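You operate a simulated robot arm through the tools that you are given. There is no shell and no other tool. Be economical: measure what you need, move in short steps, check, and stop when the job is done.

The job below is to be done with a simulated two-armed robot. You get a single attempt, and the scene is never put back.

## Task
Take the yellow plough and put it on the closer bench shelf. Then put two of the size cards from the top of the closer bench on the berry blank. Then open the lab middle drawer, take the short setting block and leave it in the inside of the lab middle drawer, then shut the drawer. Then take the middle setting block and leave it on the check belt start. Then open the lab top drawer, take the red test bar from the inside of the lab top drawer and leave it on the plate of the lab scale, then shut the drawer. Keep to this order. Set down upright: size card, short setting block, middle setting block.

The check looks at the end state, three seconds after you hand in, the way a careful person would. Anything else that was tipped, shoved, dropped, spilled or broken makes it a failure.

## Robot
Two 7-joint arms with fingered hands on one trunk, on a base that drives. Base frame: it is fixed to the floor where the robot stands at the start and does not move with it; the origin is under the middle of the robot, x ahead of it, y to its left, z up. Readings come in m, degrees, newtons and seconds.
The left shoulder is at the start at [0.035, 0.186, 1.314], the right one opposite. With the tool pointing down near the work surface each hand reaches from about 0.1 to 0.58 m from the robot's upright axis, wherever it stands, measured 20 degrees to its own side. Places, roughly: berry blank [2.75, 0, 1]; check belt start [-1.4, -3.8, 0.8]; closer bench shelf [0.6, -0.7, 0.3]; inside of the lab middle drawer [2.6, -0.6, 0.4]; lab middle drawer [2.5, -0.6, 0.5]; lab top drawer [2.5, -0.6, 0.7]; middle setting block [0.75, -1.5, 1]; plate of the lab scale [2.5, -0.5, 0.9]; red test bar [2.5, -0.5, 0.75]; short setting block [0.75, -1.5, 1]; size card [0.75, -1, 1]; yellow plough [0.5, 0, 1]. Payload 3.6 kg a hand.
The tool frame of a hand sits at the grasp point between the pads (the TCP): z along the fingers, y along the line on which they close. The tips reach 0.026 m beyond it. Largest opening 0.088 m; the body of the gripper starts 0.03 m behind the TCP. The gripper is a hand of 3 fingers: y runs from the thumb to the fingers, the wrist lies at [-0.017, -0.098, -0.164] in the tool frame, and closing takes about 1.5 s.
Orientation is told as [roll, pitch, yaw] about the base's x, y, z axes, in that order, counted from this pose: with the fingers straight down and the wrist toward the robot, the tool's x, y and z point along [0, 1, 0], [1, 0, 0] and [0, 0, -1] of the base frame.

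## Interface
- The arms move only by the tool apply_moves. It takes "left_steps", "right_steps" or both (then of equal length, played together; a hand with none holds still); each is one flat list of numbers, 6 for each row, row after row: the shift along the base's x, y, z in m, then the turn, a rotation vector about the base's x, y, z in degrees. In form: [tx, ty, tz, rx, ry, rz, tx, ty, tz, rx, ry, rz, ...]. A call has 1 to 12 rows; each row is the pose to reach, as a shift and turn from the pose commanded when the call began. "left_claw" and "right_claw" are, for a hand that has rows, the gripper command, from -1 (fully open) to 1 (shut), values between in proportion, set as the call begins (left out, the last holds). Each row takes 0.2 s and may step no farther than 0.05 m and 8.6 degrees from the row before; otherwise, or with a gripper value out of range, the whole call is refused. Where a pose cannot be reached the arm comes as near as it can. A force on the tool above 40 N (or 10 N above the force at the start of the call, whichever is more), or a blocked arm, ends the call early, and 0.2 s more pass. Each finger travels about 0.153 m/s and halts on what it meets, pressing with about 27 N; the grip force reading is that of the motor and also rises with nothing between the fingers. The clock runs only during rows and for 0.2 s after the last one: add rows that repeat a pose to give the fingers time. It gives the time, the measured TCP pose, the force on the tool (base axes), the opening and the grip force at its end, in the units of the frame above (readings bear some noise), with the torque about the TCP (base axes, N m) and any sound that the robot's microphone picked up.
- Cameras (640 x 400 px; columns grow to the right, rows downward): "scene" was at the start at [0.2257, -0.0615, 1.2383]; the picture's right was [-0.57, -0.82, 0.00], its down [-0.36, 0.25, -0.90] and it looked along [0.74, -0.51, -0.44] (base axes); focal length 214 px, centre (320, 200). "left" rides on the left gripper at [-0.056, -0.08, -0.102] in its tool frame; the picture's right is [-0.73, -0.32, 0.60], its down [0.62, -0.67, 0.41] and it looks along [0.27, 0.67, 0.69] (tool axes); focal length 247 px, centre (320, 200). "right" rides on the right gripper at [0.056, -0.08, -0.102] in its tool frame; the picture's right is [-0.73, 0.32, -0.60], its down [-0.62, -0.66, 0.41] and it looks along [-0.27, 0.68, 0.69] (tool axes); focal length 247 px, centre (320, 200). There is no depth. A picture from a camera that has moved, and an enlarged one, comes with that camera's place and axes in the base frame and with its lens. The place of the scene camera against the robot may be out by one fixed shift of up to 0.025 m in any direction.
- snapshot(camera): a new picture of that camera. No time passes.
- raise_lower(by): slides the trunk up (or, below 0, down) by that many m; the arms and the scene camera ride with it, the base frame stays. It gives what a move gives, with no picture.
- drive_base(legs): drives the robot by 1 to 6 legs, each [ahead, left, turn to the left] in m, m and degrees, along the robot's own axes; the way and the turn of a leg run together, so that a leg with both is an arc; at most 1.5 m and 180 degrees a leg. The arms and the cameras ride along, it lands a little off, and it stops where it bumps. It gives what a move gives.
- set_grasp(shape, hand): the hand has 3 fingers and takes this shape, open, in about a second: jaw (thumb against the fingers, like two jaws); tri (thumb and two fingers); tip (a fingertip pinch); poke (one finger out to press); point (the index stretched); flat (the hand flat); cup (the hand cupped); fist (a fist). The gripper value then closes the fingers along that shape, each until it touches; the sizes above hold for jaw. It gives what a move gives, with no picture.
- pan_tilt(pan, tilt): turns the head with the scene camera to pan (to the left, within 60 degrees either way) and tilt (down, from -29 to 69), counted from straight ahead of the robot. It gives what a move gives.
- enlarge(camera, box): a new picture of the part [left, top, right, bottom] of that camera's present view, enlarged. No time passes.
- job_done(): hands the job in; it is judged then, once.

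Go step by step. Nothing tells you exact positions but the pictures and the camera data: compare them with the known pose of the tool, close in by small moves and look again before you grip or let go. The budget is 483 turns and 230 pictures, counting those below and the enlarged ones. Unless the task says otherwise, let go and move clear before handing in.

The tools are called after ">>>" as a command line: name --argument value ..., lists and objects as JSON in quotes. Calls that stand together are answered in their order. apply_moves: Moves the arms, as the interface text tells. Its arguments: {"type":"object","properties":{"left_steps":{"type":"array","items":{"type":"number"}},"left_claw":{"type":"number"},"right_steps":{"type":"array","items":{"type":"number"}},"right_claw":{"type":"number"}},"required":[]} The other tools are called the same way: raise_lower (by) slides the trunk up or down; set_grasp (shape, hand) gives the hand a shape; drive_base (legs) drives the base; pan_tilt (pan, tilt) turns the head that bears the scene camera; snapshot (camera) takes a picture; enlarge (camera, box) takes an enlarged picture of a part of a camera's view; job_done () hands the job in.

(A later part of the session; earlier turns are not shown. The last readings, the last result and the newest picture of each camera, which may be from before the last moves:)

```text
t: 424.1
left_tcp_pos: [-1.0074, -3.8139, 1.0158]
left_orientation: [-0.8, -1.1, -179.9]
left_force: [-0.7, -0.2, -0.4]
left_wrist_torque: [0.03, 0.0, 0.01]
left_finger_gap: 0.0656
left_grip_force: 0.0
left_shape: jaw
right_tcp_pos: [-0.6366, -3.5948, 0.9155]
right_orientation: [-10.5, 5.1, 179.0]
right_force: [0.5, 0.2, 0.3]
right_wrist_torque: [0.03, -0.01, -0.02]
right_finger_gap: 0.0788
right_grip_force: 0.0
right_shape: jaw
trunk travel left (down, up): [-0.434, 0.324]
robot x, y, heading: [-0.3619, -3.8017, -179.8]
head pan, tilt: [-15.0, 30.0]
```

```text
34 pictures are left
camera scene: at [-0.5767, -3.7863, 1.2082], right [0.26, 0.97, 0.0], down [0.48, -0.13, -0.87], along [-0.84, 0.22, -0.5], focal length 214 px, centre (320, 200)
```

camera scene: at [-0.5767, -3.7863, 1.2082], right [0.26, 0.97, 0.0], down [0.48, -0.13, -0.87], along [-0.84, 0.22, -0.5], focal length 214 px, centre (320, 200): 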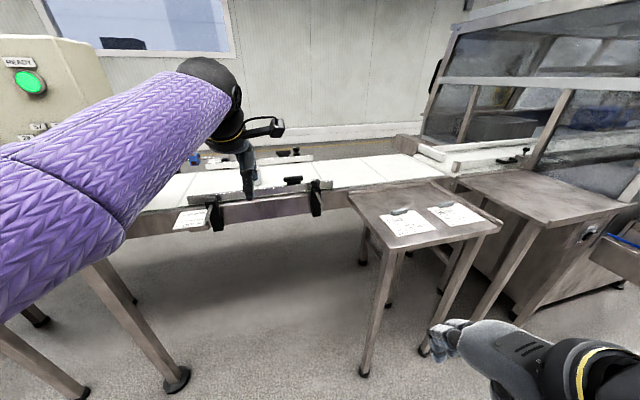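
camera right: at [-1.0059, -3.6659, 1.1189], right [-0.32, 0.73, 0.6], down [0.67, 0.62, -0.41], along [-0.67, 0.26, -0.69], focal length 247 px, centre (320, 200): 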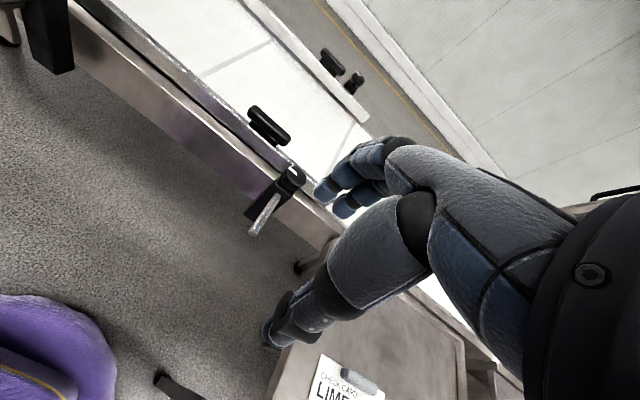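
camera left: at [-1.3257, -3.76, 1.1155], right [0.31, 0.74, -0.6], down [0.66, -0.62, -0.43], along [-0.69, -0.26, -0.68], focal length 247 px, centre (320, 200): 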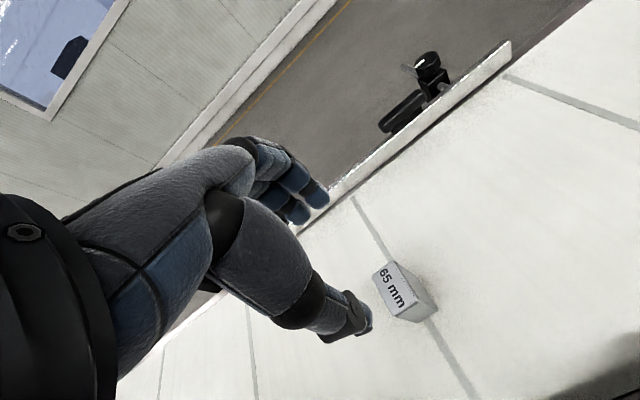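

All fine here. Retracting the left arm and freeing the right arm downward.

>>> apply_moves --left_steps '[0.04, -0.015, 0, 0, 0, 0, 0.08, -0.03, 0, 0, 0, 0, 0.12, -0.045, 0, 0, 0, 0, 0.16, -0.06, 0, 0, 0, 0, 0.2, -0.08, 0, 0, 0, 0, 0.24, -0.1, 0, 0, 0, 0, 0.28, -0.13, -0.01, 0, 0, 0, 0.31, -0.16, -0.03, 0, 0, 0, 0.33, -0.18, -0.06, 0, 0, 0, 0.33, -0.2, -0.1, 0, 0, 0, 0.33, -0.2, -0.14, 0, 0, 0, 0.33, -0.2, -0.18, 0, 0, 0]' --right_steps '[0, 0.02, -0.02, 0, 0, 0, -0.02, 0.04, -0.04, 2, -1, 0, -0.02, 0.06, -0.06, 4, -2, 0, -0.02, 0.08, -0.08, 6, -3, 0, -0.02, 0.1, -0.1, 8, -4, 0, -0.02, 0.1, -0.12, 10, -5, 0, -0.02, 0.1, -0.14, 10, -5, 0, -0.02, 0.1, -0.16, 10, -5, 0, -0.02, 0.1, -0.18, 10, -5, 0, -0.02, 0.1, -0.2, 10, -5, 0, -0.02, 0.1, -0.22, 10, -5, 0, -0.02, 0.1, -0.22, 10, -5, 0]' --left_claw -1

```text
refused: row 7 steps farther than a row can; nothing moved
```

>>> apply_moves --left_steps '[0.04, -0.015, 0, 0, 0, 0, 0.08, -0.03, 0, 0, 0, 0, 0.12, -0.045, 0, 0, 0, 0, 0.16, -0.06, 0, 0, 0, 0, 0.2, -0.08, 0, 0, 0, 0, 0.24, -0.1, 0, 0, 0, 0, 0.275, -0.125, -0.01, 0, 0, 0, 0.305, -0.15, -0.03, 0, 0, 0, 0.32, -0.17, -0.06, 0, 0, 0, 0.33, -0.18, -0.1, 0, 0, 0, 0.33, -0.18, -0.14, 0, 0, 0, 0.33, -0.18, -0.18, 0, 0, 0]' --right_steps '[0, 0.02, -0.02, 0, 0, 0, -0.02, 0.04, -0.04, 2, -1, 0, -0.02, 0.06, -0.06, 4, -2, 0, -0.02, 0.08, -0.08, 6, -3, 0, -0.02, 0.1, -0.1, 8, -4, 0, -0.02, 0.1, -0.12, 10, -5, 0, -0.02, 0.1, -0.14, 10, -5, 0, -0.02, 0.1, -0.16, 10, -5, 0, -0.02, 0.1, -0.18, 10, -5, 0, -0.02, 0.1, -0.2, 10, -5, 0, -0.02, 0.1, -0.22, 10, -5, 0, -0.02, 0.1, -0.22, 10, -5, 0]' --left_claw -1

```text
t: 424.9
left_tcp_pos: [-0.9425, -3.8782, 1.1238]
left_orientation: [0.2, -13.4, -178.2]
left_force: [1.2, -0.4, 0.1]
left_wrist_torque: [-0.05, -0.02, 0.01]
left_finger_gap: 0.088
left_grip_force: 0.1
left_shape: jaw
right_tcp_pos: [-0.6551, -3.5361, 0.8568]
right_orientation: [-14.5, 7.0, 178.7]
right_force: [0.2, 1.2, 0.6]
right_wrist_torque: [0.06, -0.01, 0.03]
right_finger_gap: 0.0791
right_grip_force: 0.1
right_shape: jaw
trunk travel left (down, up): [-0.434, 0.324]
robot x, y, heading: [-0.3577, -3.801, -179.6]
head pan, tilt: [-15.0, 30.0]
stopped in row 4 (left hand): the arm was blocked; the commanded pose is now the measured one
```

>>> apply_moves --right_steps '[0, 0.02, -0.02, -5, 2, 0, 0, 0.03, -0.04, -10, 4, 0, 0, 0.04, -0.07, -14.5, 7, 0, 0, 0.04, -0.1, -14.5, 7, 0, 0, 0.04, -0.13, -14.5, 7, 0]'

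>>> apply_moves --left_steps '[0.01, -0.04, 0, 0, 0, 0, 0.02, -0.08, -0.01, 0, -4, 0, 0.03, -0.12, -0.03, 0, -8, 0, 0.04, -0.16, -0.05, 0, -12, 0, 0.06, -0.18, -0.08, 0, -13, 0, 0.09, -0.18, -0.11, 0, -13, 0, 0.12, -0.18, -0.14, 0, -13, 0, 0.15, -0.18, -0.17, 0, -13, 0, 0.18, -0.18, -0.2, 0, -13, 0]'

>>> snapshot --camera "scene"

```text
t: 426.1
left_tcp_pos: [-0.9422, -3.8768, 1.1231]
left_orientation: [0.3, -13.3, -178.3]
left_force: [-0.3, 0.4, -0.4]
left_wrist_torque: [-0.01, 0.03, 0.02]
left_finger_gap: 0.0881
left_grip_force: 0.1
left_shape: jaw
right_tcp_pos: [-0.6563, -3.4963, 0.7267]
right_orientation: [0.2, 0.2, 179.6]
right_force: [0.5, 0.2, 0.6]
right_wrist_torque: [-0.01, 0.02, -0.01]
right_finger_gap: 0.0793
right_grip_force: 0.0
right_shape: jaw
trunk travel left (down, up): [-0.434, 0.324]
robot x, y, heading: [-0.3632, -3.7969, -179.9]
head pan, tilt: [-15.0, 30.0]
```

```text
t: 428.1
left_tcp_pos: [-0.76, -4.0553, 0.9222]
left_orientation: [0.3, -0.3, -178.5]
left_force: [0.8, -0.6, 1.0]
left_wrist_torque: [0.01, 0.0, 0.03]
left_finger_gap: 0.088
left_grip_force: 0.0
left_shape: jaw
right_tcp_pos: [-0.6569, -3.4961, 0.7288]
right_orientation: [0.2, 0.2, 179.4]
right_force: [1.5, 0.6, -0.6]
right_wrist_torque: [-0.04, -0.02, 0.01]
right_finger_gap: 0.079
right_grip_force: 0.0
right_shape: jaw
trunk travel left (down, up): [-0.434, 0.324]
robot x, y, heading: [-0.3575, -3.8028, -179.8]
head pan, tilt: [-15.0, 30.0]
```

```text
33 pictures are left
camera scene: at [-0.576, -3.7864, 1.2083], right [0.26, 0.97, 0.0], down [0.48, -0.13, -0.87], along [-0.84, 0.22, -0.5], focal length 214 px, centre (320, 200)
```

scene: 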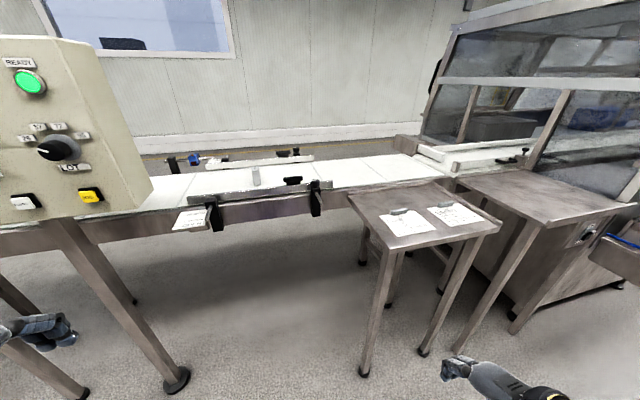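

The block stands upright on the belt. Now back to the lab bench for the top drawer.

>>> apply_moves --left_steps '[0.03, 0, -0.04, 0, 0, 0, 0.05, 0, -0.08, 0, 0, 0, 0.05, 0, -0.12, 0, 0, 0, 0.05, 0, -0.16, 0, 0, 0, 0.05, 0, -0.2, 0, 0, 0]'

>>> drive_base --legs '[[-0.2, 0, 0], [0, 0, 90], [0, 0, 90], [1.4, 0, 0], [0.2, 0, 0]]'

>>> drive_base --legs '[[0, 1.5, 0], [0, 1.5, 0], [0, 0.45, 0]]'

>>> pan_tilt --pan -20 --tilt 35

>>> snapshot --camera "scene"

```text
t: 429.3
left_tcp_pos: [-0.7095, -4.0564, 0.7209]
left_orientation: [0.4, -0.2, -178.6]
left_force: [-0.1, 0.2, -0.2]
left_wrist_torque: [-0.01, 0.04, 0.01]
left_finger_gap: 0.0877
left_grip_force: 0.1
left_shape: jaw
right_tcp_pos: [-0.6567, -3.4964, 0.7269]
right_orientation: [0.2, 0.2, 179.5]
right_force: [-0.2, -0.4, -0.2]
right_wrist_torque: [0.01, -0.02, -0.01]
right_finger_gap: 0.0791
right_grip_force: 0.1
right_shape: jaw
trunk travel left (down, up): [-0.434, 0.324]
robot x, y, heading: [-0.3598, -3.801, -179.7]
head pan, tilt: [-15.0, 30.0]
```

```text
t: 446.4
left_tcp_pos: [1.796, -3.5271, 0.7204]
left_orientation: [0.4, -0.1, 1.9]
left_force: [0.2, -0.2, 0.5]
left_wrist_torque: [0.0, -0.01, 0.01]
left_finger_gap: 0.0881
left_grip_force: 0.1
left_shape: jaw
right_tcp_pos: [1.748, -4.0865, 0.7281]
right_orientation: [0.2, 0.3, 0.0]
right_force: [0.6, -0.2, 0.1]
right_wrist_torque: [0.01, 0.01, 0.0]
right_finger_gap: 0.0793
right_grip_force: 0.0
right_shape: jaw
trunk travel left (down, up): [-0.434, 0.324]
robot x, y, heading: [1.451, -3.7878, 0.7]
head pan, tilt: [-15.0, 30.0]
```

```text
t: 463.3
left_tcp_pos: [1.7503, -0.0502, 0.7205]
left_orientation: [0.4, -0.2, 1.9]
left_force: [-0.4, 0.7, -1.0]
left_wrist_torque: [0.02, -0.01, 0.01]
left_finger_gap: 0.088
left_grip_force: 0.1
left_shape: jaw
right_tcp_pos: [1.7004, -0.6108, 0.7273]
right_orientation: [0.1, 0.2, -0.2]
right_force: [-0.4, 0.1, 1.0]
right_wrist_torque: [-0.02, 0.01, 0.02]
right_finger_gap: 0.079
right_grip_force: 0.1
right_shape: jaw
trunk travel left (down, up): [-0.434, 0.324]
robot x, y, heading: [1.4038, -0.3071, 0.5]
head pan, tilt: [-15.0, 30.0]
```

```text
t: 464.0
left_tcp_pos: [1.7514, -0.0515, 0.7214]
left_orientation: [0.4, -0.2, 1.8]
left_force: [0.0, -0.2, -0.1]
left_wrist_torque: [-0.06, -0.01, 0.03]
left_finger_gap: 0.0879
left_grip_force: 0.1
left_shape: jaw
right_tcp_pos: [1.7017, -0.6117, 0.7272]
right_orientation: [0.3, 0.2, -0.2]
right_force: [0.0, 1.2, 0.6]
right_wrist_torque: [-0.01, 0.0, -0.01]
right_finger_gap: 0.0791
right_grip_force: 0.0
right_shape: jaw
trunk travel left (down, up): [-0.434, 0.324]
robot x, y, heading: [1.4044, -0.309, 0.4]
head pan, tilt: [-20.0, 35.0]
```

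```text
32 pictures are left
camera scene: at [1.6382, -0.3466, 1.2004], right [-0.33, -0.94, 0.0], down [-0.54, 0.19, -0.82], along [0.77, -0.27, -0.57], focal length 214 px, centre (320, 200)
```

scene: 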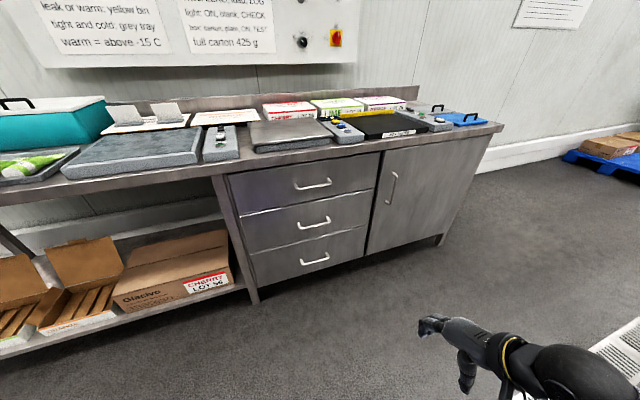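

The middle drawer is fully shut. Same technique for the top handle (expected near [2.325, -0.56, 0.745]): pitch the right hand 45°, then measure.

>>> apply_moves --right_steps '[0, 0.008, 0, 0, -7.5, 0, 0, 0.016, 0, 0, -15, 0, 0, 0.024, 0, 0, -22.5, 0, 0, 0.032, 0, 0, -30, 0, 0, 0.04, 0, 0, -37.5, 0, 0, 0.05, 0, 0, -45, 0]' --right_claw 0.1

>>> raise_lower --by 0.09

>>> drive_base --legs '[[0.38, 0, -0.4]]'

>>> snapshot --camera "right"

```text
t: 465.4
left_tcp_pos: [1.7504, -0.0517, 0.7194]
left_orientation: [0.4, -0.2, 1.7]
left_force: [0.7, -0.5, 0.1]
left_wrist_torque: [0.01, 0.0, 0.01]
left_finger_gap: 0.0878
left_grip_force: 0.0
left_shape: jaw
right_tcp_pos: [1.701, -0.5605, 0.7272]
right_orientation: [0.4, -44.9, -0.2]
right_force: [0.0, 0.2, 0.3]
right_wrist_torque: [-0.03, -0.02, 0.0]
right_finger_gap: 0.0401
right_grip_force: 0.0
right_shape: jaw
trunk travel left (down, up): [-0.434, 0.324]
robot x, y, heading: [1.4008, -0.3115, 0.1]
head pan, tilt: [-20.0, 35.0]
```

```text
t: 466.6
left_tcp_pos: [1.7519, -0.0513, 0.8098]
left_orientation: [0.4, -0.1, 1.7]
left_force: [0.1, -0.2, 1.1]
left_wrist_torque: [-0.02, 0.0, 0.0]
left_finger_gap: 0.0878
left_grip_force: 0.0
left_shape: jaw
right_tcp_pos: [1.7016, -0.5614, 0.8171]
right_orientation: [0.3, -44.7, -0.3]
right_force: [0.8, 0.2, 0.4]
right_wrist_torque: [0.01, 0.02, 0.02]
right_finger_gap: 0.0398
right_grip_force: 0.2
right_shape: jaw
trunk travel left (down, up): [-0.524, 0.234]
robot x, y, heading: [1.405, -0.3086, 0.2]
head pan, tilt: [-20.0, 35.0]
```

```text
t: 469.0
left_tcp_pos: [2.1357, -0.0551, 0.8109]
left_orientation: [0.4, -0.1, 1.2]
left_force: [-0.3, -0.5, 0.3]
left_wrist_torque: [-0.01, 0.02, 0.0]
left_finger_gap: 0.0879
left_grip_force: 0.1
left_shape: jaw
right_tcp_pos: [2.0813, -0.5633, 0.8173]
right_orientation: [0.3, -44.7, -0.8]
right_force: [0.8, -0.1, 0.2]
right_wrist_torque: [-0.04, 0.05, -0.01]
right_finger_gap: 0.04
right_grip_force: 0.1
right_shape: jaw
trunk travel left (down, up): [-0.524, 0.234]
robot x, y, heading: [1.7864, -0.3087, -0.4]
head pan, tilt: [-20.0, 35.0]
```

```text
31 pictures are left
camera right: at [1.9523, -0.5059, 0.8341], right [-0.2, -0.74, 0.65], down [-0.19, -0.62, -0.76], along [0.96, -0.28, -0.01], focal length 247 px, centre (320, 200)
```

right: 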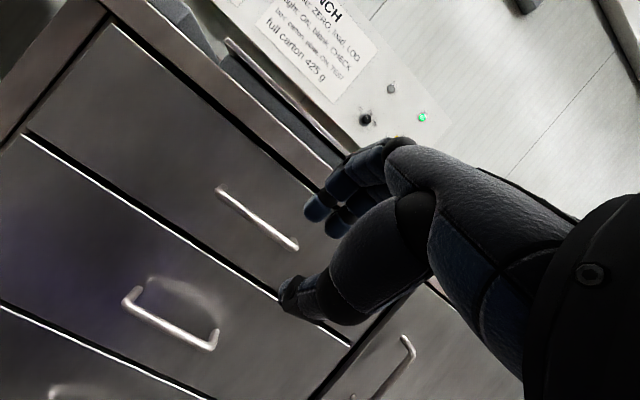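

Top handle at [2.325, -0.557, 0.748]. Approach: lower to z 0.768, forward over the bar.

>>> raise_lower --by -0.049

>>> drive_base --legs '[[0.215, 0, 0.4]]'

>>> snapshot --camera "right"

```text
t: 469.9
left_tcp_pos: [2.1355, -0.0559, 0.7616]
left_orientation: [0.4, -0.2, 1.1]
left_force: [0.6, 0.3, 0.1]
left_wrist_torque: [-0.02, -0.01, -0.01]
left_finger_gap: 0.0878
left_grip_force: 0.0
left_shape: jaw
right_tcp_pos: [2.0799, -0.5633, 0.7682]
right_orientation: [0.4, -44.8, -0.9]
right_force: [-0.8, 0.6, -0.4]
right_wrist_torque: [0.03, 0.02, -0.02]
right_finger_gap: 0.04
right_grip_force: 0.1
right_shape: jaw
trunk travel left (down, up): [-0.475, 0.283]
robot x, y, heading: [1.786, -0.3062, -0.2]
head pan, tilt: [-20.0, 35.0]
```

```text
t: 471.6
left_tcp_pos: [2.3506, -0.0536, 0.7602]
left_orientation: [0.5, 0.1, 1.4]
left_force: [-6.8, 1.1, -7.9]
left_wrist_torque: [-0.11, -0.62, 0.09]
left_finger_gap: 0.0881
left_grip_force: 0.1
left_shape: jaw
right_tcp_pos: [2.2984, -0.5633, 0.768]
right_orientation: [0.3, -44.7, -0.8]
right_force: [0.5, 0.0, 0.4]
right_wrist_torque: [-0.01, 0.04, 0.0]
right_finger_gap: 0.0401
right_grip_force: 0.0
right_shape: jaw
trunk travel left (down, up): [-0.475, 0.283]
robot x, y, heading: [2.0008, -0.3088, -0.2]
head pan, tilt: [-20.0, 35.0]
```

```text
30 pictures are left
camera right: at [2.1696, -0.5056, 0.7851], right [-0.2, -0.74, 0.65], down [-0.19, -0.62, -0.76], along [0.96, -0.27, -0.01], focal length 247 px, centre (320, 200)
```

right: 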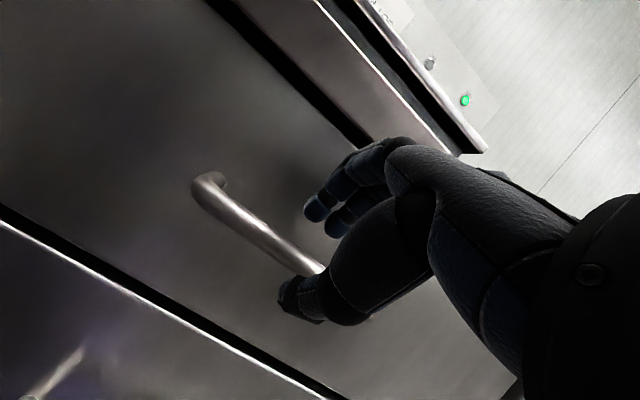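

The left hand is lightly touching the bench edge; I pull it back, then do the final nudge and grip.

>>> apply_moves --left_steps '[-0.04, 0, 0, 0, 0, 0, -0.08, 0, 0, 0, 0, 0, -0.12, 0, -0.02, 0, 0, 0]'

>>> drive_base --legs '[[0.019, 0, 0]]'

>>> raise_lower --by -0.015

>>> apply_moves --right_steps '[0, 0, 0, 0, 0, 0, 0, 0, 0, 0, 0, 0, 0, 0, 0, 0, 0, 0, 0, 0, 0, 0, 0, 0]' --right_claw 1

>>> snapshot --camera "right"

```text
t: 472.4
left_tcp_pos: [2.2318, -0.0534, 0.7422]
left_orientation: [0.3, -0.1, 1.3]
left_force: [-0.3, -0.3, -1.1]
left_wrist_torque: [0.0, 0.02, 0.02]
left_finger_gap: 0.0879
left_grip_force: 0.0
left_shape: jaw
right_tcp_pos: [2.2984, -0.5628, 0.7678]
right_orientation: [0.4, -44.7, -0.7]
right_force: [-0.8, -0.3, 0.2]
right_wrist_torque: [-0.03, 0.01, 0.0]
right_finger_gap: 0.0399
right_grip_force: 0.1
right_shape: jaw
trunk travel left (down, up): [-0.475, 0.283]
robot x, y, heading: [2.0006, -0.3079, 0.2]
head pan, tilt: [-20.0, 35.0]
```

```text
t: 473.2
left_tcp_pos: [2.2513, -0.0526, 0.7405]
left_orientation: [0.3, 0.2, 1.3]
left_force: [-0.2, -0.2, 0.0]
left_wrist_torque: [0.02, -0.01, 0.02]
left_finger_gap: 0.0877
left_grip_force: 0.0
left_shape: jaw
right_tcp_pos: [2.3159, -0.5642, 0.7689]
right_orientation: [0.3, -44.6, -0.7]
right_force: [-12.9, -0.5, 0.9]
right_wrist_torque: [0.03, -0.1, 0.02]
right_finger_gap: 0.04
right_grip_force: 0.0
right_shape: jaw
trunk travel left (down, up): [-0.475, 0.283]
robot x, y, heading: [2.0226, -0.3058, 0.2]
head pan, tilt: [-20.0, 35.0]
```

```text
t: 473.8
left_tcp_pos: [2.2516, -0.0526, 0.7256]
left_orientation: [0.4, 0.1, 1.3]
left_force: [0.0, 0.3, 0.2]
left_wrist_torque: [0.0, -0.01, -0.01]
left_finger_gap: 0.0877
left_grip_force: 0.1
left_shape: jaw
right_tcp_pos: [2.316, -0.564, 0.7515]
right_orientation: [0.3, -44.4, -0.8]
right_force: [-4.4, 0.1, -1.6]
right_wrist_torque: [0.03, 0.03, 0.05]
right_finger_gap: 0.0377
right_grip_force: 0.0
right_shape: jaw
trunk travel left (down, up): [-0.46, 0.298]
robot x, y, heading: [2.0188, -0.3062, 0.0]
head pan, tilt: [-20.0, 35.0]
```

```text
t: 474.8
left_tcp_pos: [2.2516, -0.0542, 0.7252]
left_orientation: [0.4, 0.1, 1.5]
left_force: [0.4, 0.6, 0.1]
left_wrist_torque: [0.01, -0.03, -0.01]
left_finger_gap: 0.0877
left_grip_force: 0.1
left_shape: jaw
right_tcp_pos: [2.3119, -0.5635, 0.7488]
right_orientation: [0.4, -43.7, -0.7]
right_force: [-11.2, 0.8, -25.9]
right_wrist_torque: [0.0, 0.05, 0.03]
right_finger_gap: 0.0059
right_grip_force: 26.9
right_shape: jaw
trunk travel left (down, up): [-0.46, 0.298]
robot x, y, heading: [2.0212, -0.3114, 0.3]
head pan, tilt: [-20.0, 35.0]
```

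```text
29 pictures are left
camera right: at [2.1836, -0.5064, 0.7672], right [-0.19, -0.74, 0.65], down [-0.2, -0.62, -0.76], along [0.96, -0.27, -0.03], focal length 247 px, centre (320, 200)
```

right: 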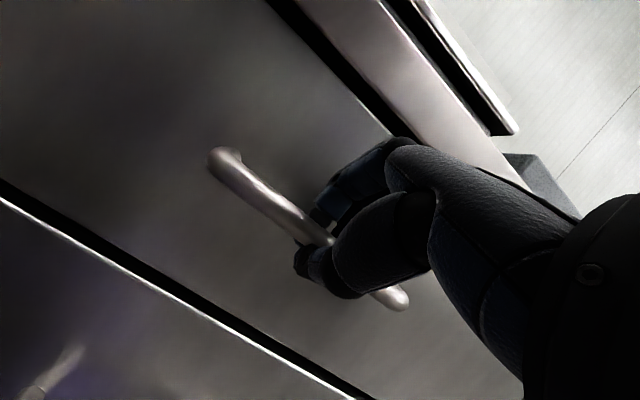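

Gripped just like before. Pulling the top drawer open.

>>> drive_base --legs '[[-0.3, 0, 0]]'

>>> pan_tilt --pan -20 --tilt 45

>>> snapshot --camera "scene"

```text
t: 476.9
left_tcp_pos: [1.9465, -0.0537, 0.7259]
left_orientation: [0.4, 0.2, 1.2]
left_force: [0.3, -0.4, -0.4]
left_wrist_torque: [-0.02, -0.02, -0.02]
left_finger_gap: 0.0879
left_grip_force: 0.1
left_shape: jaw
right_tcp_pos: [2.008, -0.5642, 0.7473]
right_orientation: [0.4, -43.7, -0.8]
right_force: [0.5, 2.1, -32.1]
right_wrist_torque: [0.0, 0.01, 0.04]
right_finger_gap: 0.0044
right_grip_force: 26.6
right_shape: jaw
trunk travel left (down, up): [-0.46, 0.298]
robot x, y, heading: [1.7118, -0.3115, 0.2]
head pan, tilt: [-20.0, 35.0]
```

```text
t: 477.6
left_tcp_pos: [1.9467, -0.0537, 0.7257]
left_orientation: [0.4, 0.1, 1.2]
left_force: [0.3, 0.1, -0.6]
left_wrist_torque: [0.0, 0.02, 0.03]
left_finger_gap: 0.0881
left_grip_force: 0.1
left_shape: jaw
right_tcp_pos: [2.0061, -0.5637, 0.7455]
right_orientation: [0.3, -43.2, -0.7]
right_force: [-1.3, 0.5, -24.7]
right_wrist_torque: [-0.01, 0.05, 0.04]
right_finger_gap: 0.0046
right_grip_force: 27.2
right_shape: jaw
trunk travel left (down, up): [-0.46, 0.298]
robot x, y, heading: [1.7163, -0.3083, 0.1]
head pan, tilt: [-20.0, 45.0]
```

```text
28 pictures are left
camera scene: at [1.9424, -0.3463, 1.2126], right [-0.34, -0.94, 0.0], down [-0.66, 0.24, -0.71], along [0.66, -0.24, -0.71], focal length 214 px, centre (320, 200)
```

scene: 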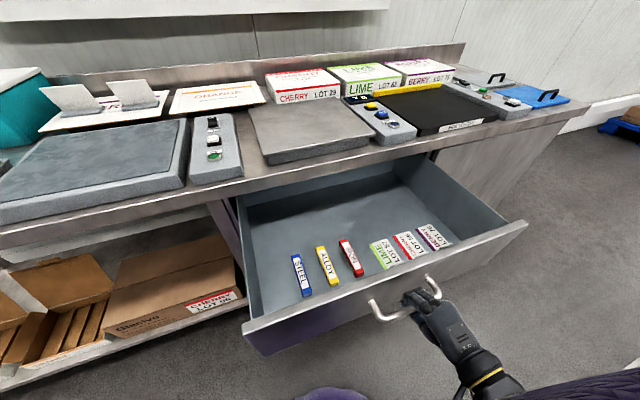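

The top drawer is open; the red bar lies along x at about [2.21, -0.536]. Releasing the handle, and I'll fetch the bar with the left hand pinching across (yaw -90°, which worked before).

>>> apply_moves --right_steps '[0, 0, 0, 0, 0, 0, 0, 0, 0, 0, 0, 0, 0, 0, 0, 0, 0, 0, -0.012, 0, 0.014, 0, 0, 0, -0.025, 0, 0.028, 0, 0, 0, -0.045, 0, 0.05, 0, 0, 0]' --right_claw -0.8

>>> drive_base --legs '[[-0.2, 0, 0], [0, -0.46, 0]]'

>>> apply_moves --right_steps '[0, 0, 0, 0, 7.3, 0, 0, 0, 0, 0, 14.6, 0, 0, 0, 0, 0, 21.9, 0, 0, -0.01, 0, 0, 29.2, 0, 0, -0.02, 0, 0, 36.5, 0, 0, -0.03, -0.02, 0, 43.5, 0, 0, -0.04, -0.04, 0, 43.5, 0, 0, -0.05, -0.06, 0, 43.5, 0]' --left_steps '[0.01, -0.01, 0.04, 0, 0, 0, 0.02, -0.02, 0.08, 0, 0, 0, 0.03, -0.02, 0.12, 0, 0, 0, 0.04, -0.02, 0.16, 0, 0, 0, 0.05, -0.02, 0.2, 0, 0, 0, 0.06, -0.02, 0.24, 0, 0, 0, 0.06, -0.02, 0.28, 0, 0, 0, 0.06, -0.02, 0.31, 0, 0, 0]'

```text
t: 479.0
left_tcp_pos: [1.9458, -0.0537, 0.7259]
left_orientation: [0.4, 0.0, 1.3]
left_force: [0.0, 0.2, -0.8]
left_wrist_torque: [-0.03, 0.0, -0.03]
left_finger_gap: 0.0878
left_grip_force: 0.1
left_shape: jaw
right_tcp_pos: [1.9625, -0.5646, 0.7997]
right_orientation: [0.3, -43.9, -0.6]
right_force: [0.0, -0.2, 0.3]
right_wrist_torque: [0.01, 0.02, 0.01]
right_finger_gap: 0.079
right_grip_force: 0.0
right_shape: jaw
trunk travel left (down, up): [-0.46, 0.298]
robot x, y, heading: [1.7189, -0.3059, -0.2]
head pan, tilt: [-20.0, 45.0]
```

```text
t: 483.0
left_tcp_pos: [1.7432, -0.5137, 0.7259]
left_orientation: [0.4, 0.1, 1.3]
left_force: [0.6, -0.2, 0.0]
left_wrist_torque: [0.0, -0.02, 0.02]
left_finger_gap: 0.0877
left_grip_force: 0.0
left_shape: jaw
right_tcp_pos: [1.7607, -1.0245, 0.7998]
right_orientation: [0.3, -44.0, -0.7]
right_force: [0.1, -0.1, 0.1]
right_wrist_torque: [-0.03, 0.0, 0.02]
right_finger_gap: 0.0789
right_grip_force: 0.1
right_shape: jaw
trunk travel left (down, up): [-0.46, 0.298]
robot x, y, heading: [1.5118, -0.7677, -0.2]
head pan, tilt: [-20.0, 45.0]
```

```text
t: 484.8
left_tcp_pos: [1.839, -0.5339, 1.0083]
left_orientation: [0.4, 0.1, 1.3]
left_force: [0.5, 0.1, 0.4]
left_wrist_torque: [0.01, 0.01, 0.03]
left_finger_gap: 0.0881
left_grip_force: 0.1
left_shape: jaw
left hand out of reach, approached as far as the arm can: row 7, 8
right_tcp_pos: [1.7598, -1.0736, 0.7388]
right_orientation: [-0.2, -0.4, -0.6]
right_force: [-0.6, 0.2, 0.2]
right_wrist_torque: [-0.02, 0.02, 0.01]
right_finger_gap: 0.0789
right_grip_force: 0.1
right_shape: jaw
trunk travel left (down, up): [-0.46, 0.298]
robot x, y, heading: [1.5159, -0.7684, -0.1]
head pan, tilt: [-20.0, 45.0]
```

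>>> apply_moves --left_steps '[0, 0, 0, 0, 0, -8.2, 0, 0, 0.005, 0, 0, -16.4, 0, 0, 0.01, 0, 0, -24.6, 0, 0, 0.015, 0, 0, -32.8, 0, 0, 0.02, 0, 0, -41, 0, 0, 0.02, 0, 0, -49.2, 0, 0, 0.02, 0, 0, -57.4, 0, 0, 0.02, 0, 0, -65.6, 0, 0, 0.02, 0, 0, -73.8, 0, 0, 0.02, 0, 0, -82, 0, 0, 0.02, 0, 0, -90]' --left_claw -0.15

>>> drive_base --legs '[[0.24, 0, 0]]'

>>> apply_moves --left_steps '[0.04, 0, 0, 0, 0, 0, 0.08, 0, 0, 0, 0, 0, 0.12, 0, 0, 0, 0, 0]'

>>> pan_tilt --pan 10 --tilt 50

>>> snapshot --camera "left"

>>> snapshot --camera "scene"

```text
t: 487.2
left_tcp_pos: [1.8396, -0.5345, 1.0295]
left_orientation: [0.4, 0.0, -88.7]
left_force: [-0.2, -0.6, -0.2]
left_wrist_torque: [0.02, 0.01, -0.01]
left_finger_gap: 0.0511
left_grip_force: 0.0
left_shape: jaw
right_tcp_pos: [1.7599, -1.0735, 0.7399]
right_orientation: [-0.2, -0.3, -0.5]
right_force: [-0.6, -0.4, 0.3]
right_wrist_torque: [-0.02, 0.02, -0.02]
right_finger_gap: 0.0793
right_grip_force: 0.0
right_shape: jaw
trunk travel left (down, up): [-0.46, 0.298]
robot x, y, heading: [1.5113, -0.7692, -0.0]
head pan, tilt: [-20.0, 45.0]
```

```text
t: 488.9
left_tcp_pos: [2.0798, -0.5338, 1.0292]
left_orientation: [0.3, 0.1, -88.7]
left_force: [-0.2, 0.3, -0.3]
left_wrist_torque: [0.01, 0.02, 0.01]
left_finger_gap: 0.0508
left_grip_force: 0.0
left_shape: jaw
right_tcp_pos: [1.9991, -1.0726, 0.7386]
right_orientation: [-0.2, -0.3, -0.5]
right_force: [0.4, -0.4, -0.1]
right_wrist_torque: [0.0, 0.03, -0.02]
right_finger_gap: 0.0791
right_grip_force: 0.0
right_shape: jaw
trunk travel left (down, up): [-0.46, 0.298]
robot x, y, heading: [1.7527, -0.7695, 0.1]
head pan, tilt: [-20.0, 45.0]
```

```text
t: 489.7
left_tcp_pos: [2.1995, -0.5331, 1.0279]
left_orientation: [0.2, 0.1, -88.7]
left_force: [0.0, -0.3, 0.1]
left_wrist_torque: [0.0, 0.02, -0.01]
left_finger_gap: 0.0511
left_grip_force: 0.0
left_shape: jaw
right_tcp_pos: [1.9988, -1.0749, 0.7396]
right_orientation: [-0.1, -0.4, -0.6]
right_force: [1.3, 0.0, 0.4]
right_wrist_torque: [0.0, 0.04, -0.03]
right_finger_gap: 0.0791
right_grip_force: 0.1
right_shape: jaw
trunk travel left (down, up): [-0.46, 0.298]
robot x, y, heading: [1.7469, -0.7668, 0.0]
head pan, tilt: [-20.0, 45.0]
```

```text
t: 490.7
left_tcp_pos: [2.1976, -0.5325, 1.028]
left_orientation: [0.5, 0.1, -88.8]
left_force: [-0.3, -0.3, -0.9]
left_wrist_torque: [-0.03, -0.01, 0.0]
left_finger_gap: 0.0508
left_grip_force: 0.1
left_shape: jaw
right_tcp_pos: [1.9982, -1.0723, 0.7393]
right_orientation: [-0.2, -0.3, -0.6]
right_force: [-1.1, -1.0, -0.7]
right_wrist_torque: [0.0, 0.03, 0.05]
right_finger_gap: 0.079
right_grip_force: 0.1
right_shape: jaw
trunk travel left (down, up): [-0.46, 0.298]
robot x, y, heading: [1.751, -0.7694, 0.0]
head pan, tilt: [10.0, 50.0]
```

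```text
27 pictures are left
camera left: at [2.1377, -0.4546, 1.1286], right [-0.74, 0.3, -0.6], down [0.61, 0.68, -0.41], along [0.29, -0.67, -0.69], focal length 247 px, centre (320, 200)
```

left: 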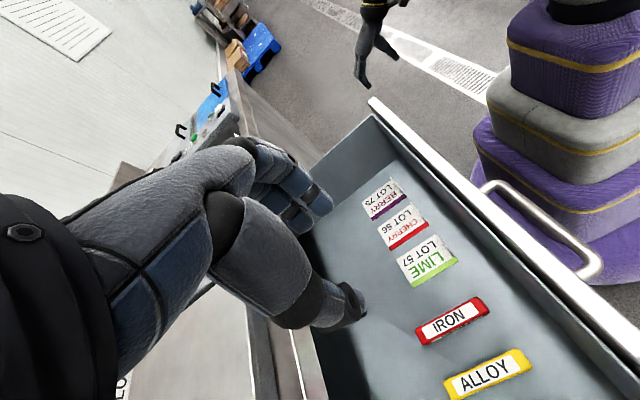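

```text
26 pictures are left
camera scene: at [1.9758, -0.764, 1.206], right [0.17, -0.99, 0.0], down [-0.75, -0.13, -0.64], along [0.63, 0.11, -0.77], focal length 214 px, centre (320, 200)
```

scene: 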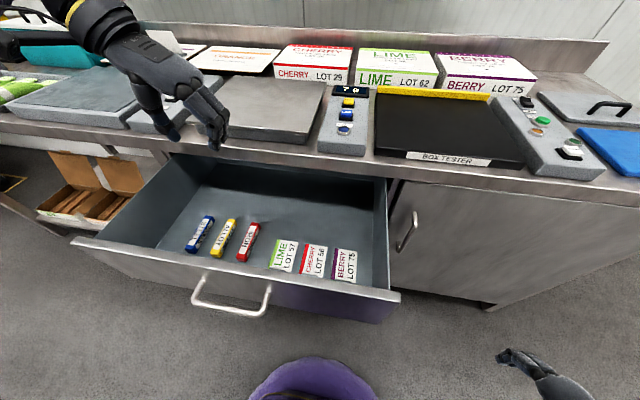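

The red bar ("IRON") is centred at about [2.215, -0.521]. Centering over it and lowering.

>>> apply_moves --left_steps '[0.017, 0.012, 0, 0, 0, 0, 0.017, 0.012, 0, 0, 0, -1.3]'

>>> raise_lower --by -0.27

>>> snapshot --camera "left"

>>> snapshot --camera "scene"

```text
t: 491.3
left_tcp_pos: [2.2134, -0.5212, 1.0308]
left_orientation: [0.4, 0.0, -90.0]
left_force: [0.4, -1.0, 0.0]
left_wrist_torque: [0.01, 0.05, 0.03]
left_finger_gap: 0.0511
left_grip_force: 0.0
left_shape: jaw
right_tcp_pos: [1.9982, -1.073, 0.7394]
right_orientation: [-0.2, -0.2, -0.5]
right_force: [-0.2, 0.1, -0.4]
right_wrist_torque: [0.0, 0.03, 0.0]
right_finger_gap: 0.0789
right_grip_force: 0.2
right_shape: jaw
trunk travel left (down, up): [-0.46, 0.298]
robot x, y, heading: [1.7493, -0.7695, -0.1]
head pan, tilt: [10.0, 50.0]
```

```text
t: 494.0
left_tcp_pos: [2.2146, -0.5225, 0.7622]
left_orientation: [0.5, 0.1, -90.0]
left_force: [0.1, 0.4, -0.1]
left_wrist_torque: [0.0, 0.0, -0.01]
left_finger_gap: 0.0509
left_grip_force: 0.0
left_shape: jaw
right_tcp_pos: [1.9961, -1.0741, 0.4703]
right_orientation: [-0.2, -0.4, -0.5]
right_force: [0.6, 0.1, 0.2]
right_wrist_torque: [0.01, -0.04, 0.03]
right_finger_gap: 0.0789
right_grip_force: 0.0
right_shape: jaw
trunk travel left (down, up): [-0.19, 0.568]
robot x, y, heading: [1.749, -0.7676, -0.2]
head pan, tilt: [10.0, 50.0]
```

```text
25 pictures are left
camera left: at [2.1569, -0.4452, 0.8629], right [-0.73, 0.32, -0.61], down [0.63, 0.67, -0.4], along [0.27, -0.67, -0.69], focal length 247 px, centre (320, 200)
```

left: 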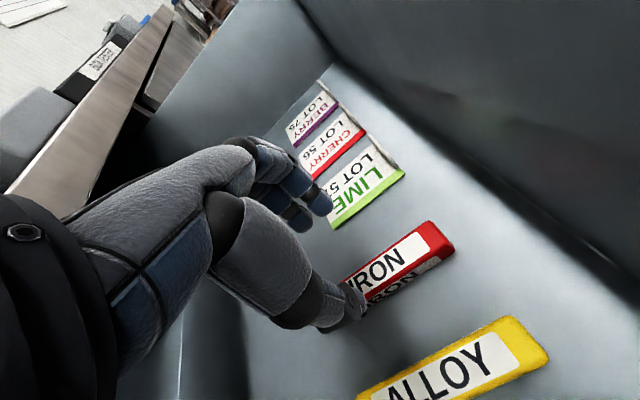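

```text
24 pictures are left
camera scene: at [2.0144, -0.7662, 0.9156], right [0.17, -0.98, 0.0], down [-0.75, -0.13, -0.64], along [0.63, 0.11, -0.77], focal length 214 px, centre (320, 200)
```

scene: 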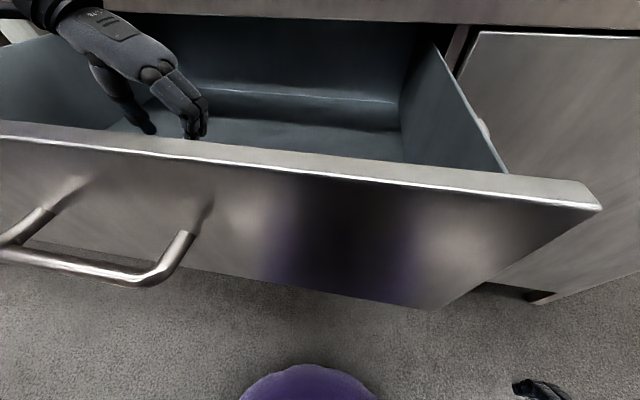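

Good alignment; shift 4 mm and lower onto the bar.

>>> apply_moves --left_steps '[0, -0.004, 0, 0, 0, 0]'

>>> raise_lower --by -0.07

>>> raise_lower --by -0.014

>>> snapshot --camera "left"

```text
t: 494.4
left_tcp_pos: [2.2145, -0.5248, 0.7619]
left_orientation: [0.7, 0.3, -89.7]
left_force: [0.0, -0.5, -0.3]
left_wrist_torque: [-0.02, 0.01, -0.03]
left_finger_gap: 0.0508
left_grip_force: 0.0
left_shape: jaw
right_tcp_pos: [1.9969, -1.0734, 0.4699]
right_orientation: [-0.1, -0.6, -0.5]
right_force: [-0.4, 0.0, 0.0]
right_wrist_torque: [0.01, 0.01, 0.0]
right_finger_gap: 0.0786
right_grip_force: 0.1
right_shape: jaw
trunk travel left (down, up): [-0.19, 0.568]
robot x, y, heading: [1.7462, -0.7707, -0.2]
head pan, tilt: [10.0, 50.0]
```

```text
t: 495.5
left_tcp_pos: [2.2079, -0.5217, 0.7337]
left_orientation: [5.7, 3.4, -87.9]
left_force: [-0.2, -0.3, 0.9]
left_wrist_torque: [-0.01, -0.01, -0.01]
left_finger_gap: 0.0509
left_grip_force: 0.1
left_shape: jaw
right_tcp_pos: [1.9921, -1.0804, 0.4012]
right_orientation: [1.1, -1.1, 0.5]
right_force: [-0.6, 0.4, 0.1]
right_wrist_torque: [-0.03, -0.01, 0.02]
right_finger_gap: 0.0789
right_grip_force: 0.0
right_shape: jaw
trunk travel left (down, up): [-0.12, 0.638]
robot x, y, heading: [1.7452, -0.7656, 1.1]
head pan, tilt: [10.0, 50.0]
```

```text
t: 495.9
left_tcp_pos: [2.2276, -0.4738, 0.7196]
left_orientation: [7.7, 0.0, -87.2]
left_force: [-1.4, -0.8, -1.3]
left_wrist_torque: [0.0, -0.08, 0.05]
left_finger_gap: 0.0507
left_grip_force: 0.1
left_shape: jaw
right_tcp_pos: [1.9944, -1.0596, 0.41]
right_orientation: [-3.2, -1.0, -1.0]
right_force: [0.3, 1.7, 0.1]
right_wrist_torque: [0.02, -0.04, -0.03]
right_finger_gap: 0.0789
right_grip_force: 0.1
right_shape: jaw
trunk travel left (down, up): [-0.119, 0.639]
robot x, y, heading: [1.7489, -0.7696, 0.3]
head pan, tilt: [10.0, 50.0]
stopped: the arm was blocked; the commanded pose is now the measured one
```

```text
23 pictures are left
camera left: at [2.1528, -0.3983, 0.8126], right [-0.66, 0.29, -0.69], down [0.64, 0.7, -0.32], along [0.39, -0.66, -0.65], focal length 247 px, centre (320, 200)
```

left: 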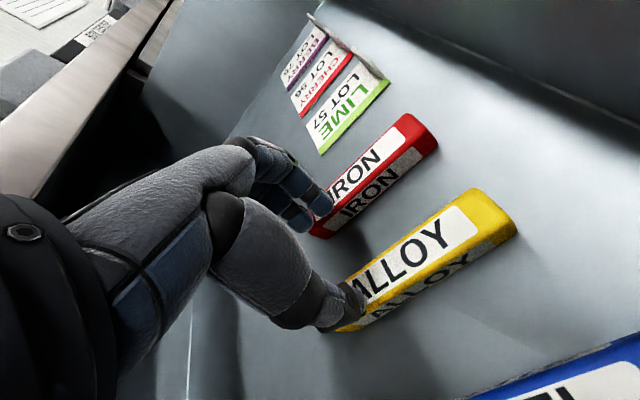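

The forearm jams on the drawer rim in this pose. I'll raise out, and instead approach with the robot turned -45° so the arm can come down steeply with a milder hand yaw.

>>> raise_lower --by 0.34

>>> drive_base --legs '[[-0.3, 0, 0]]'

>>> apply_moves --left_steps '[0, 0, 0, 0, 0, 7.5, 0, 0, 0, 0, 0, 15, 0, 0, 0, 0, 0, 22.5, 0, 0, 0, 0, 0, 30, 0, 0, 0, 0, 0, 37.5, 0, 0, 0, 0, 0, 44]'

>>> snapshot --camera "scene"

```text
t: 499.2
left_tcp_pos: [2.2119, -0.4661, 1.0335]
left_orientation: [4.2, -1.1, -87.0]
left_force: [-0.5, 0.1, 0.6]
left_wrist_torque: [0.0, 0.01, 0.01]
left_finger_gap: 0.0505
left_grip_force: 0.2
left_shape: jaw
right_tcp_pos: [1.9961, -1.0516, 0.7472]
right_orientation: [-3.4, -0.2, 0.7]
right_force: [0.3, 0.0, 1.0]
right_wrist_torque: [0.0, -0.01, 0.0]
right_finger_gap: 0.0788
right_grip_force: 0.0
right_shape: jaw
trunk travel left (down, up): [-0.459, 0.299]
robot x, y, heading: [1.7421, -0.7658, 1.1]
head pan, tilt: [10.0, 50.0]
```

```text
t: 501.2
left_tcp_pos: [1.9126, -0.4746, 1.0325]
left_orientation: [4.3, -1.0, -87.1]
left_force: [0.2, -0.6, -0.1]
left_wrist_torque: [-0.03, -0.03, -0.01]
left_finger_gap: 0.0505
left_grip_force: 0.1
left_shape: jaw
right_tcp_pos: [1.6964, -1.0575, 0.7467]
right_orientation: [-3.5, -0.3, 0.6]
right_force: [0.0, -0.7, 0.8]
right_wrist_torque: [-0.01, -0.01, 0.02]
right_finger_gap: 0.0793
right_grip_force: 0.0
right_shape: jaw
trunk travel left (down, up): [-0.459, 0.299]
robot x, y, heading: [1.4396, -0.7715, 1.2]
head pan, tilt: [10.0, 50.0]
```

```text
t: 502.6
left_tcp_pos: [1.9145, -0.4739, 1.0339]
left_orientation: [4.3, -1.0, -43.1]
left_force: [0.6, 0.1, 0.2]
left_wrist_torque: [-0.01, 0.04, 0.0]
left_finger_gap: 0.0504
left_grip_force: 0.0
left_shape: jaw
right_tcp_pos: [1.6956, -1.0582, 0.7474]
right_orientation: [-3.4, -0.2, 0.6]
right_force: [-0.2, -0.9, -0.4]
right_wrist_torque: [-0.04, 0.0, -0.02]
right_finger_gap: 0.0792
right_grip_force: 0.1
right_shape: jaw
trunk travel left (down, up): [-0.459, 0.299]
robot x, y, heading: [1.4405, -0.7764, 1.3]
head pan, tilt: [10.0, 50.0]
```

```text
22 pictures are left
camera scene: at [1.6675, -0.7664, 1.2051], right [0.19, -0.98, 0.0], down [-0.75, -0.15, -0.64], along [0.63, 0.13, -0.77], focal length 214 px, centre (320, 200)
```

scene: 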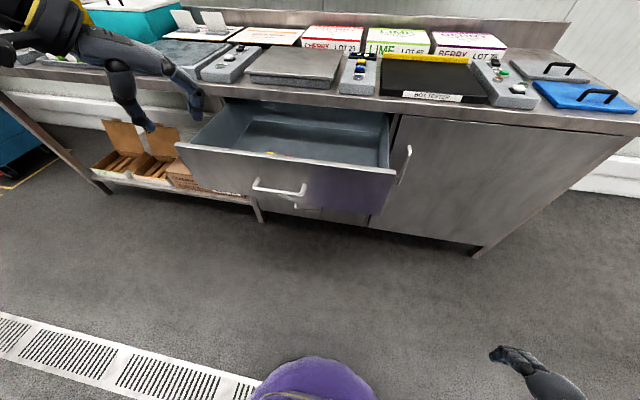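

Levelling the left hand, lowering it to just above rim height, then turning and positioning the base.

>>> apply_moves --left_steps '[-0.02, -0.02, -0.03, -1.2, 1.8, 0, -0.04, -0.04, -0.06, -2.4, 3.6, 0, -0.06, -0.06, -0.09, -2.4, 3.6, 0, -0.06, -0.07, -0.12, -2.4, 3.6, 0]'

>>> drive_base --legs '[[0, 0, -46.3]]'

```text
t: 503.6
left_tcp_pos: [1.8549, -0.5444, 0.9119]
left_orientation: [0.0, 0.0, -43.1]
left_force: [-0.3, -0.4, 0.5]
left_wrist_torque: [0.02, -0.01, 0.03]
left_finger_gap: 0.0505
left_grip_force: 0.1
left_shape: jaw
right_tcp_pos: [1.6982, -1.0579, 0.7474]
right_orientation: [-3.3, -0.3, 0.6]
right_force: [0.6, 0.3, 0.4]
right_wrist_torque: [0.0, -0.04, 0.0]
right_finger_gap: 0.0791
right_grip_force: 0.0
right_shape: jaw
trunk travel left (down, up): [-0.459, 0.299]
robot x, y, heading: [1.4444, -0.7806, 1.2]
head pan, tilt: [10.0, 50.0]
```

```text
t: 506.1
left_tcp_pos: [1.8947, -0.9091, 0.9121]
left_orientation: [0.0, -0.1, -88.8]
left_force: [0.3, 0.0, 0.0]
left_wrist_torque: [-0.01, 0.05, 0.0]
left_finger_gap: 0.0505
left_grip_force: 0.0
left_shape: jaw
right_tcp_pos: [1.4173, -1.1561, 0.7478]
right_orientation: [-3.5, -0.3, -45.3]
right_force: [-1.2, -0.4, -0.1]
right_wrist_torque: [0.0, 0.03, 0.0]
right_finger_gap: 0.0787
right_grip_force: 0.0
right_shape: jaw
trunk travel left (down, up): [-0.459, 0.299]
robot x, y, heading: [1.4451, -0.778, -44.7]
head pan, tilt: [10.0, 50.0]
```

>>> drive_base --legs '[[-0.044, 0.497, 0]]'

>>> snapshot --camera "left"

```text
t: 509.1
left_tcp_pos: [2.2138, -0.5253, 0.9129]
left_orientation: [0.0, -0.1, -88.8]
left_force: [0.3, -0.1, 0.9]
left_wrist_torque: [-0.01, 0.03, 0.01]
left_finger_gap: 0.0507
left_grip_force: 0.1
left_shape: jaw
right_tcp_pos: [1.7372, -0.7706, 0.7476]
right_orientation: [-3.5, -0.3, -45.3]
right_force: [0.5, 0.4, 0.2]
right_wrist_torque: [-0.02, -0.02, 0.03]
right_finger_gap: 0.079
right_grip_force: 0.2
right_shape: jaw
trunk travel left (down, up): [-0.459, 0.299]
robot x, y, heading: [1.7637, -0.392, -44.4]
head pan, tilt: [10.0, 50.0]
```

```text
21 pictures are left
camera left: at [2.1561, -0.447, 1.0131], right [-0.74, 0.3, -0.6], down [0.61, 0.68, -0.41], along [0.28, -0.67, -0.69], focal length 247 px, centre (320, 200)
```

left: 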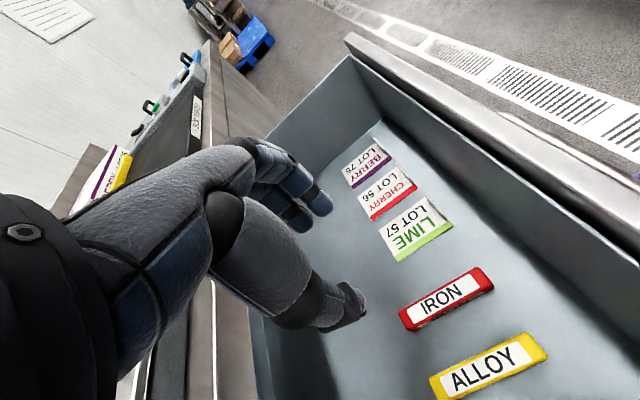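

Positioned well over the bar. Lowering with the arm.

>>> apply_moves --left_steps '[-0.004, 0, -0.035, 0, 0, 0, -0.008, 0.001, -0.07, 0, 0, 0, -0.01, 0.002, -0.105, 0, 0, -0.5, -0.01, 0.002, -0.14, 0, 0, -1, -0.01, 0.002, -0.17, 0, 0, -1, -0.01, 0.002, -0.2, 0, 0, -1]'

>>> snapshot --camera "left"

```text
t: 510.4
left_tcp_pos: [2.2033, -0.5248, 0.7125]
left_orientation: [0.2, 0.0, -89.9]
left_force: [0.1, -0.4, -0.3]
left_wrist_torque: [-0.01, -0.02, 0.03]
left_finger_gap: 0.0505
left_grip_force: 0.0
left_shape: jaw
right_tcp_pos: [1.7365, -0.7703, 0.7473]
right_orientation: [-3.3, -0.2, -45.3]
right_force: [0.5, -0.3, -0.1]
right_wrist_torque: [0.03, -0.01, 0.01]
right_finger_gap: 0.0792
right_grip_force: 0.1
right_shape: jaw
trunk travel left (down, up): [-0.459, 0.299]
robot x, y, heading: [1.758, -0.3906, -44.7]
head pan, tilt: [10.0, 50.0]
```

```text
20 pictures are left
camera left: at [2.1466, -0.4454, 0.8127], right [-0.73, 0.32, -0.6], down [0.62, 0.67, -0.41], along [0.27, -0.67, -0.69], focal length 247 px, centre (320, 200)
```

left: 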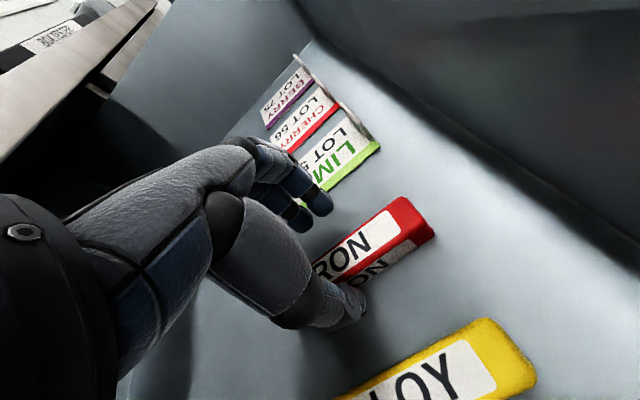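

>>> apply_moves --left_steps '[0, -0.002, -0.015, 0, 0, 0, 0, -0.002, -0.028, 0, 0, 0, 0, -0.002, -0.036, 0, 0, 0]'

>>> apply_moves --left_steps '[0, 0, 0, 0, 0, 0, 0, 0, 0, 0, 0, 0, 0, 0, 0, 0, 0, 0, 0, 0, 0, 0, 0, 0]' --left_claw 1

>>> snapshot --camera "left"

```text
t: 511.1
left_tcp_pos: [2.2101, -0.5357, 0.6934]
left_orientation: [0.5, -1.4, -89.4]
left_force: [-0.9, 2.5, 22.0]
left_wrist_torque: [1.12, 0.14, 0.05]
left_finger_gap: 0.055
left_grip_force: 0.0
left_shape: jaw
right_tcp_pos: [1.7364, -0.7701, 0.7482]
right_orientation: [-3.5, -0.3, -45.2]
right_force: [0.4, -0.7, -0.2]
right_wrist_torque: [0.0, 0.02, -0.02]
right_finger_gap: 0.0792
right_grip_force: 0.0
right_shape: jaw
trunk travel left (down, up): [-0.459, 0.299]
robot x, y, heading: [1.7613, -0.3892, -44.6]
head pan, tilt: [10.0, 50.0]
stopped in row 3 (left hand): the force on the tool passed its limit at 50 N (the readings are from after the stop); the commanded pose is now the measured one
```

```text
t: 512.1
left_tcp_pos: [2.2091, -0.5349, 0.6933]
left_orientation: [0.5, -1.3, -89.6]
left_force: [0.6, 5.2, 40.1]
left_wrist_torque: [1.89, 0.13, -0.02]
left_finger_gap: 0.0208
left_grip_force: 27.1
left_shape: jaw
right_tcp_pos: [1.735, -0.7693, 0.7483]
right_orientation: [-3.2, -0.5, -45.3]
right_force: [-0.3, 0.9, 0.2]
right_wrist_torque: [0.0, 0.01, 0.02]
right_finger_gap: 0.0792
right_grip_force: 0.1
right_shape: jaw
trunk travel left (down, up): [-0.459, 0.299]
robot x, y, heading: [1.7616, -0.3932, -44.6]
head pan, tilt: [10.0, 50.0]
```

```text
19 pictures are left
camera left: at [2.1501, -0.4541, 0.792], right [-0.73, 0.3, -0.61], down [0.62, 0.66, -0.42], along [0.28, -0.69, -0.67], focal length 247 px, centre (320, 200)
```

left: 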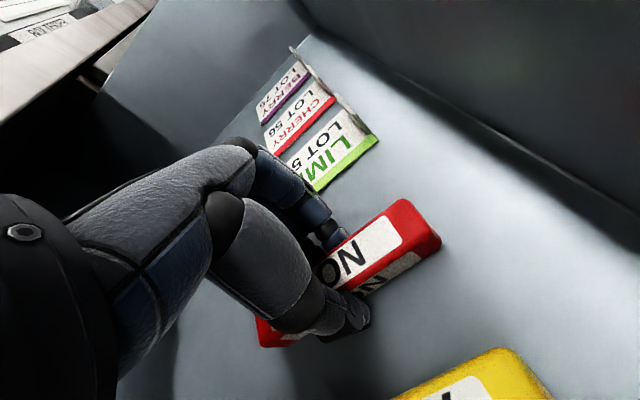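

The red bar is gripped (2.1 cm wide). Lifting.

>>> apply_moves --left_steps '[0, 0, 0.02, 0, 0, 0, 0, 0, 0.05, 0, 0, 0, 0, 0, 0.09, 0, 0, 0, 0, 0, 0.13, 0, 0, 0, 0, 0, 0.17, 0, 0, 0, 0, 0, 0.21, 0, 0, 0]'

>>> snapshot --camera "left"

```text
t: 513.5
left_tcp_pos: [2.211, -0.5337, 0.9]
left_orientation: [0.3, -1.1, -89.6]
left_force: [-0.2, -0.1, -0.9]
left_wrist_torque: [-0.02, 0.01, 0.0]
left_finger_gap: 0.0203
left_grip_force: 26.5
left_shape: jaw
right_tcp_pos: [1.7363, -0.7707, 0.7479]
right_orientation: [-3.4, -0.2, -45.2]
right_force: [0.3, 1.1, 0.5]
right_wrist_torque: [-0.02, -0.01, -0.03]
right_finger_gap: 0.0792
right_grip_force: 0.1
right_shape: jaw
trunk travel left (down, up): [-0.459, 0.299]
robot x, y, heading: [1.7611, -0.3869, -44.6]
head pan, tilt: [10.0, 50.0]
```

```text
18 pictures are left
camera left: at [2.1528, -0.4544, 0.9987], right [-0.73, 0.3, -0.61], down [0.62, 0.66, -0.42], along [0.28, -0.69, -0.67], focal length 247 px, centre (320, 200)
```

left: 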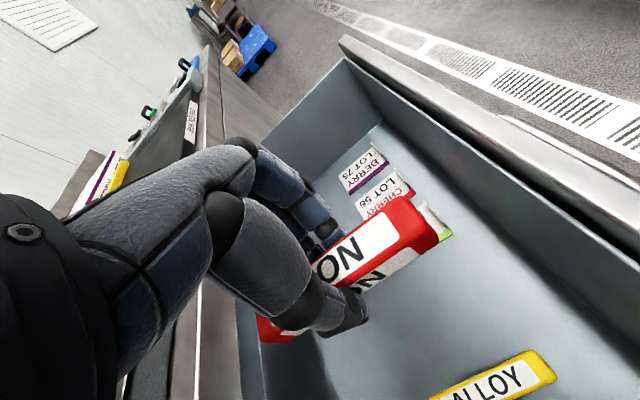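

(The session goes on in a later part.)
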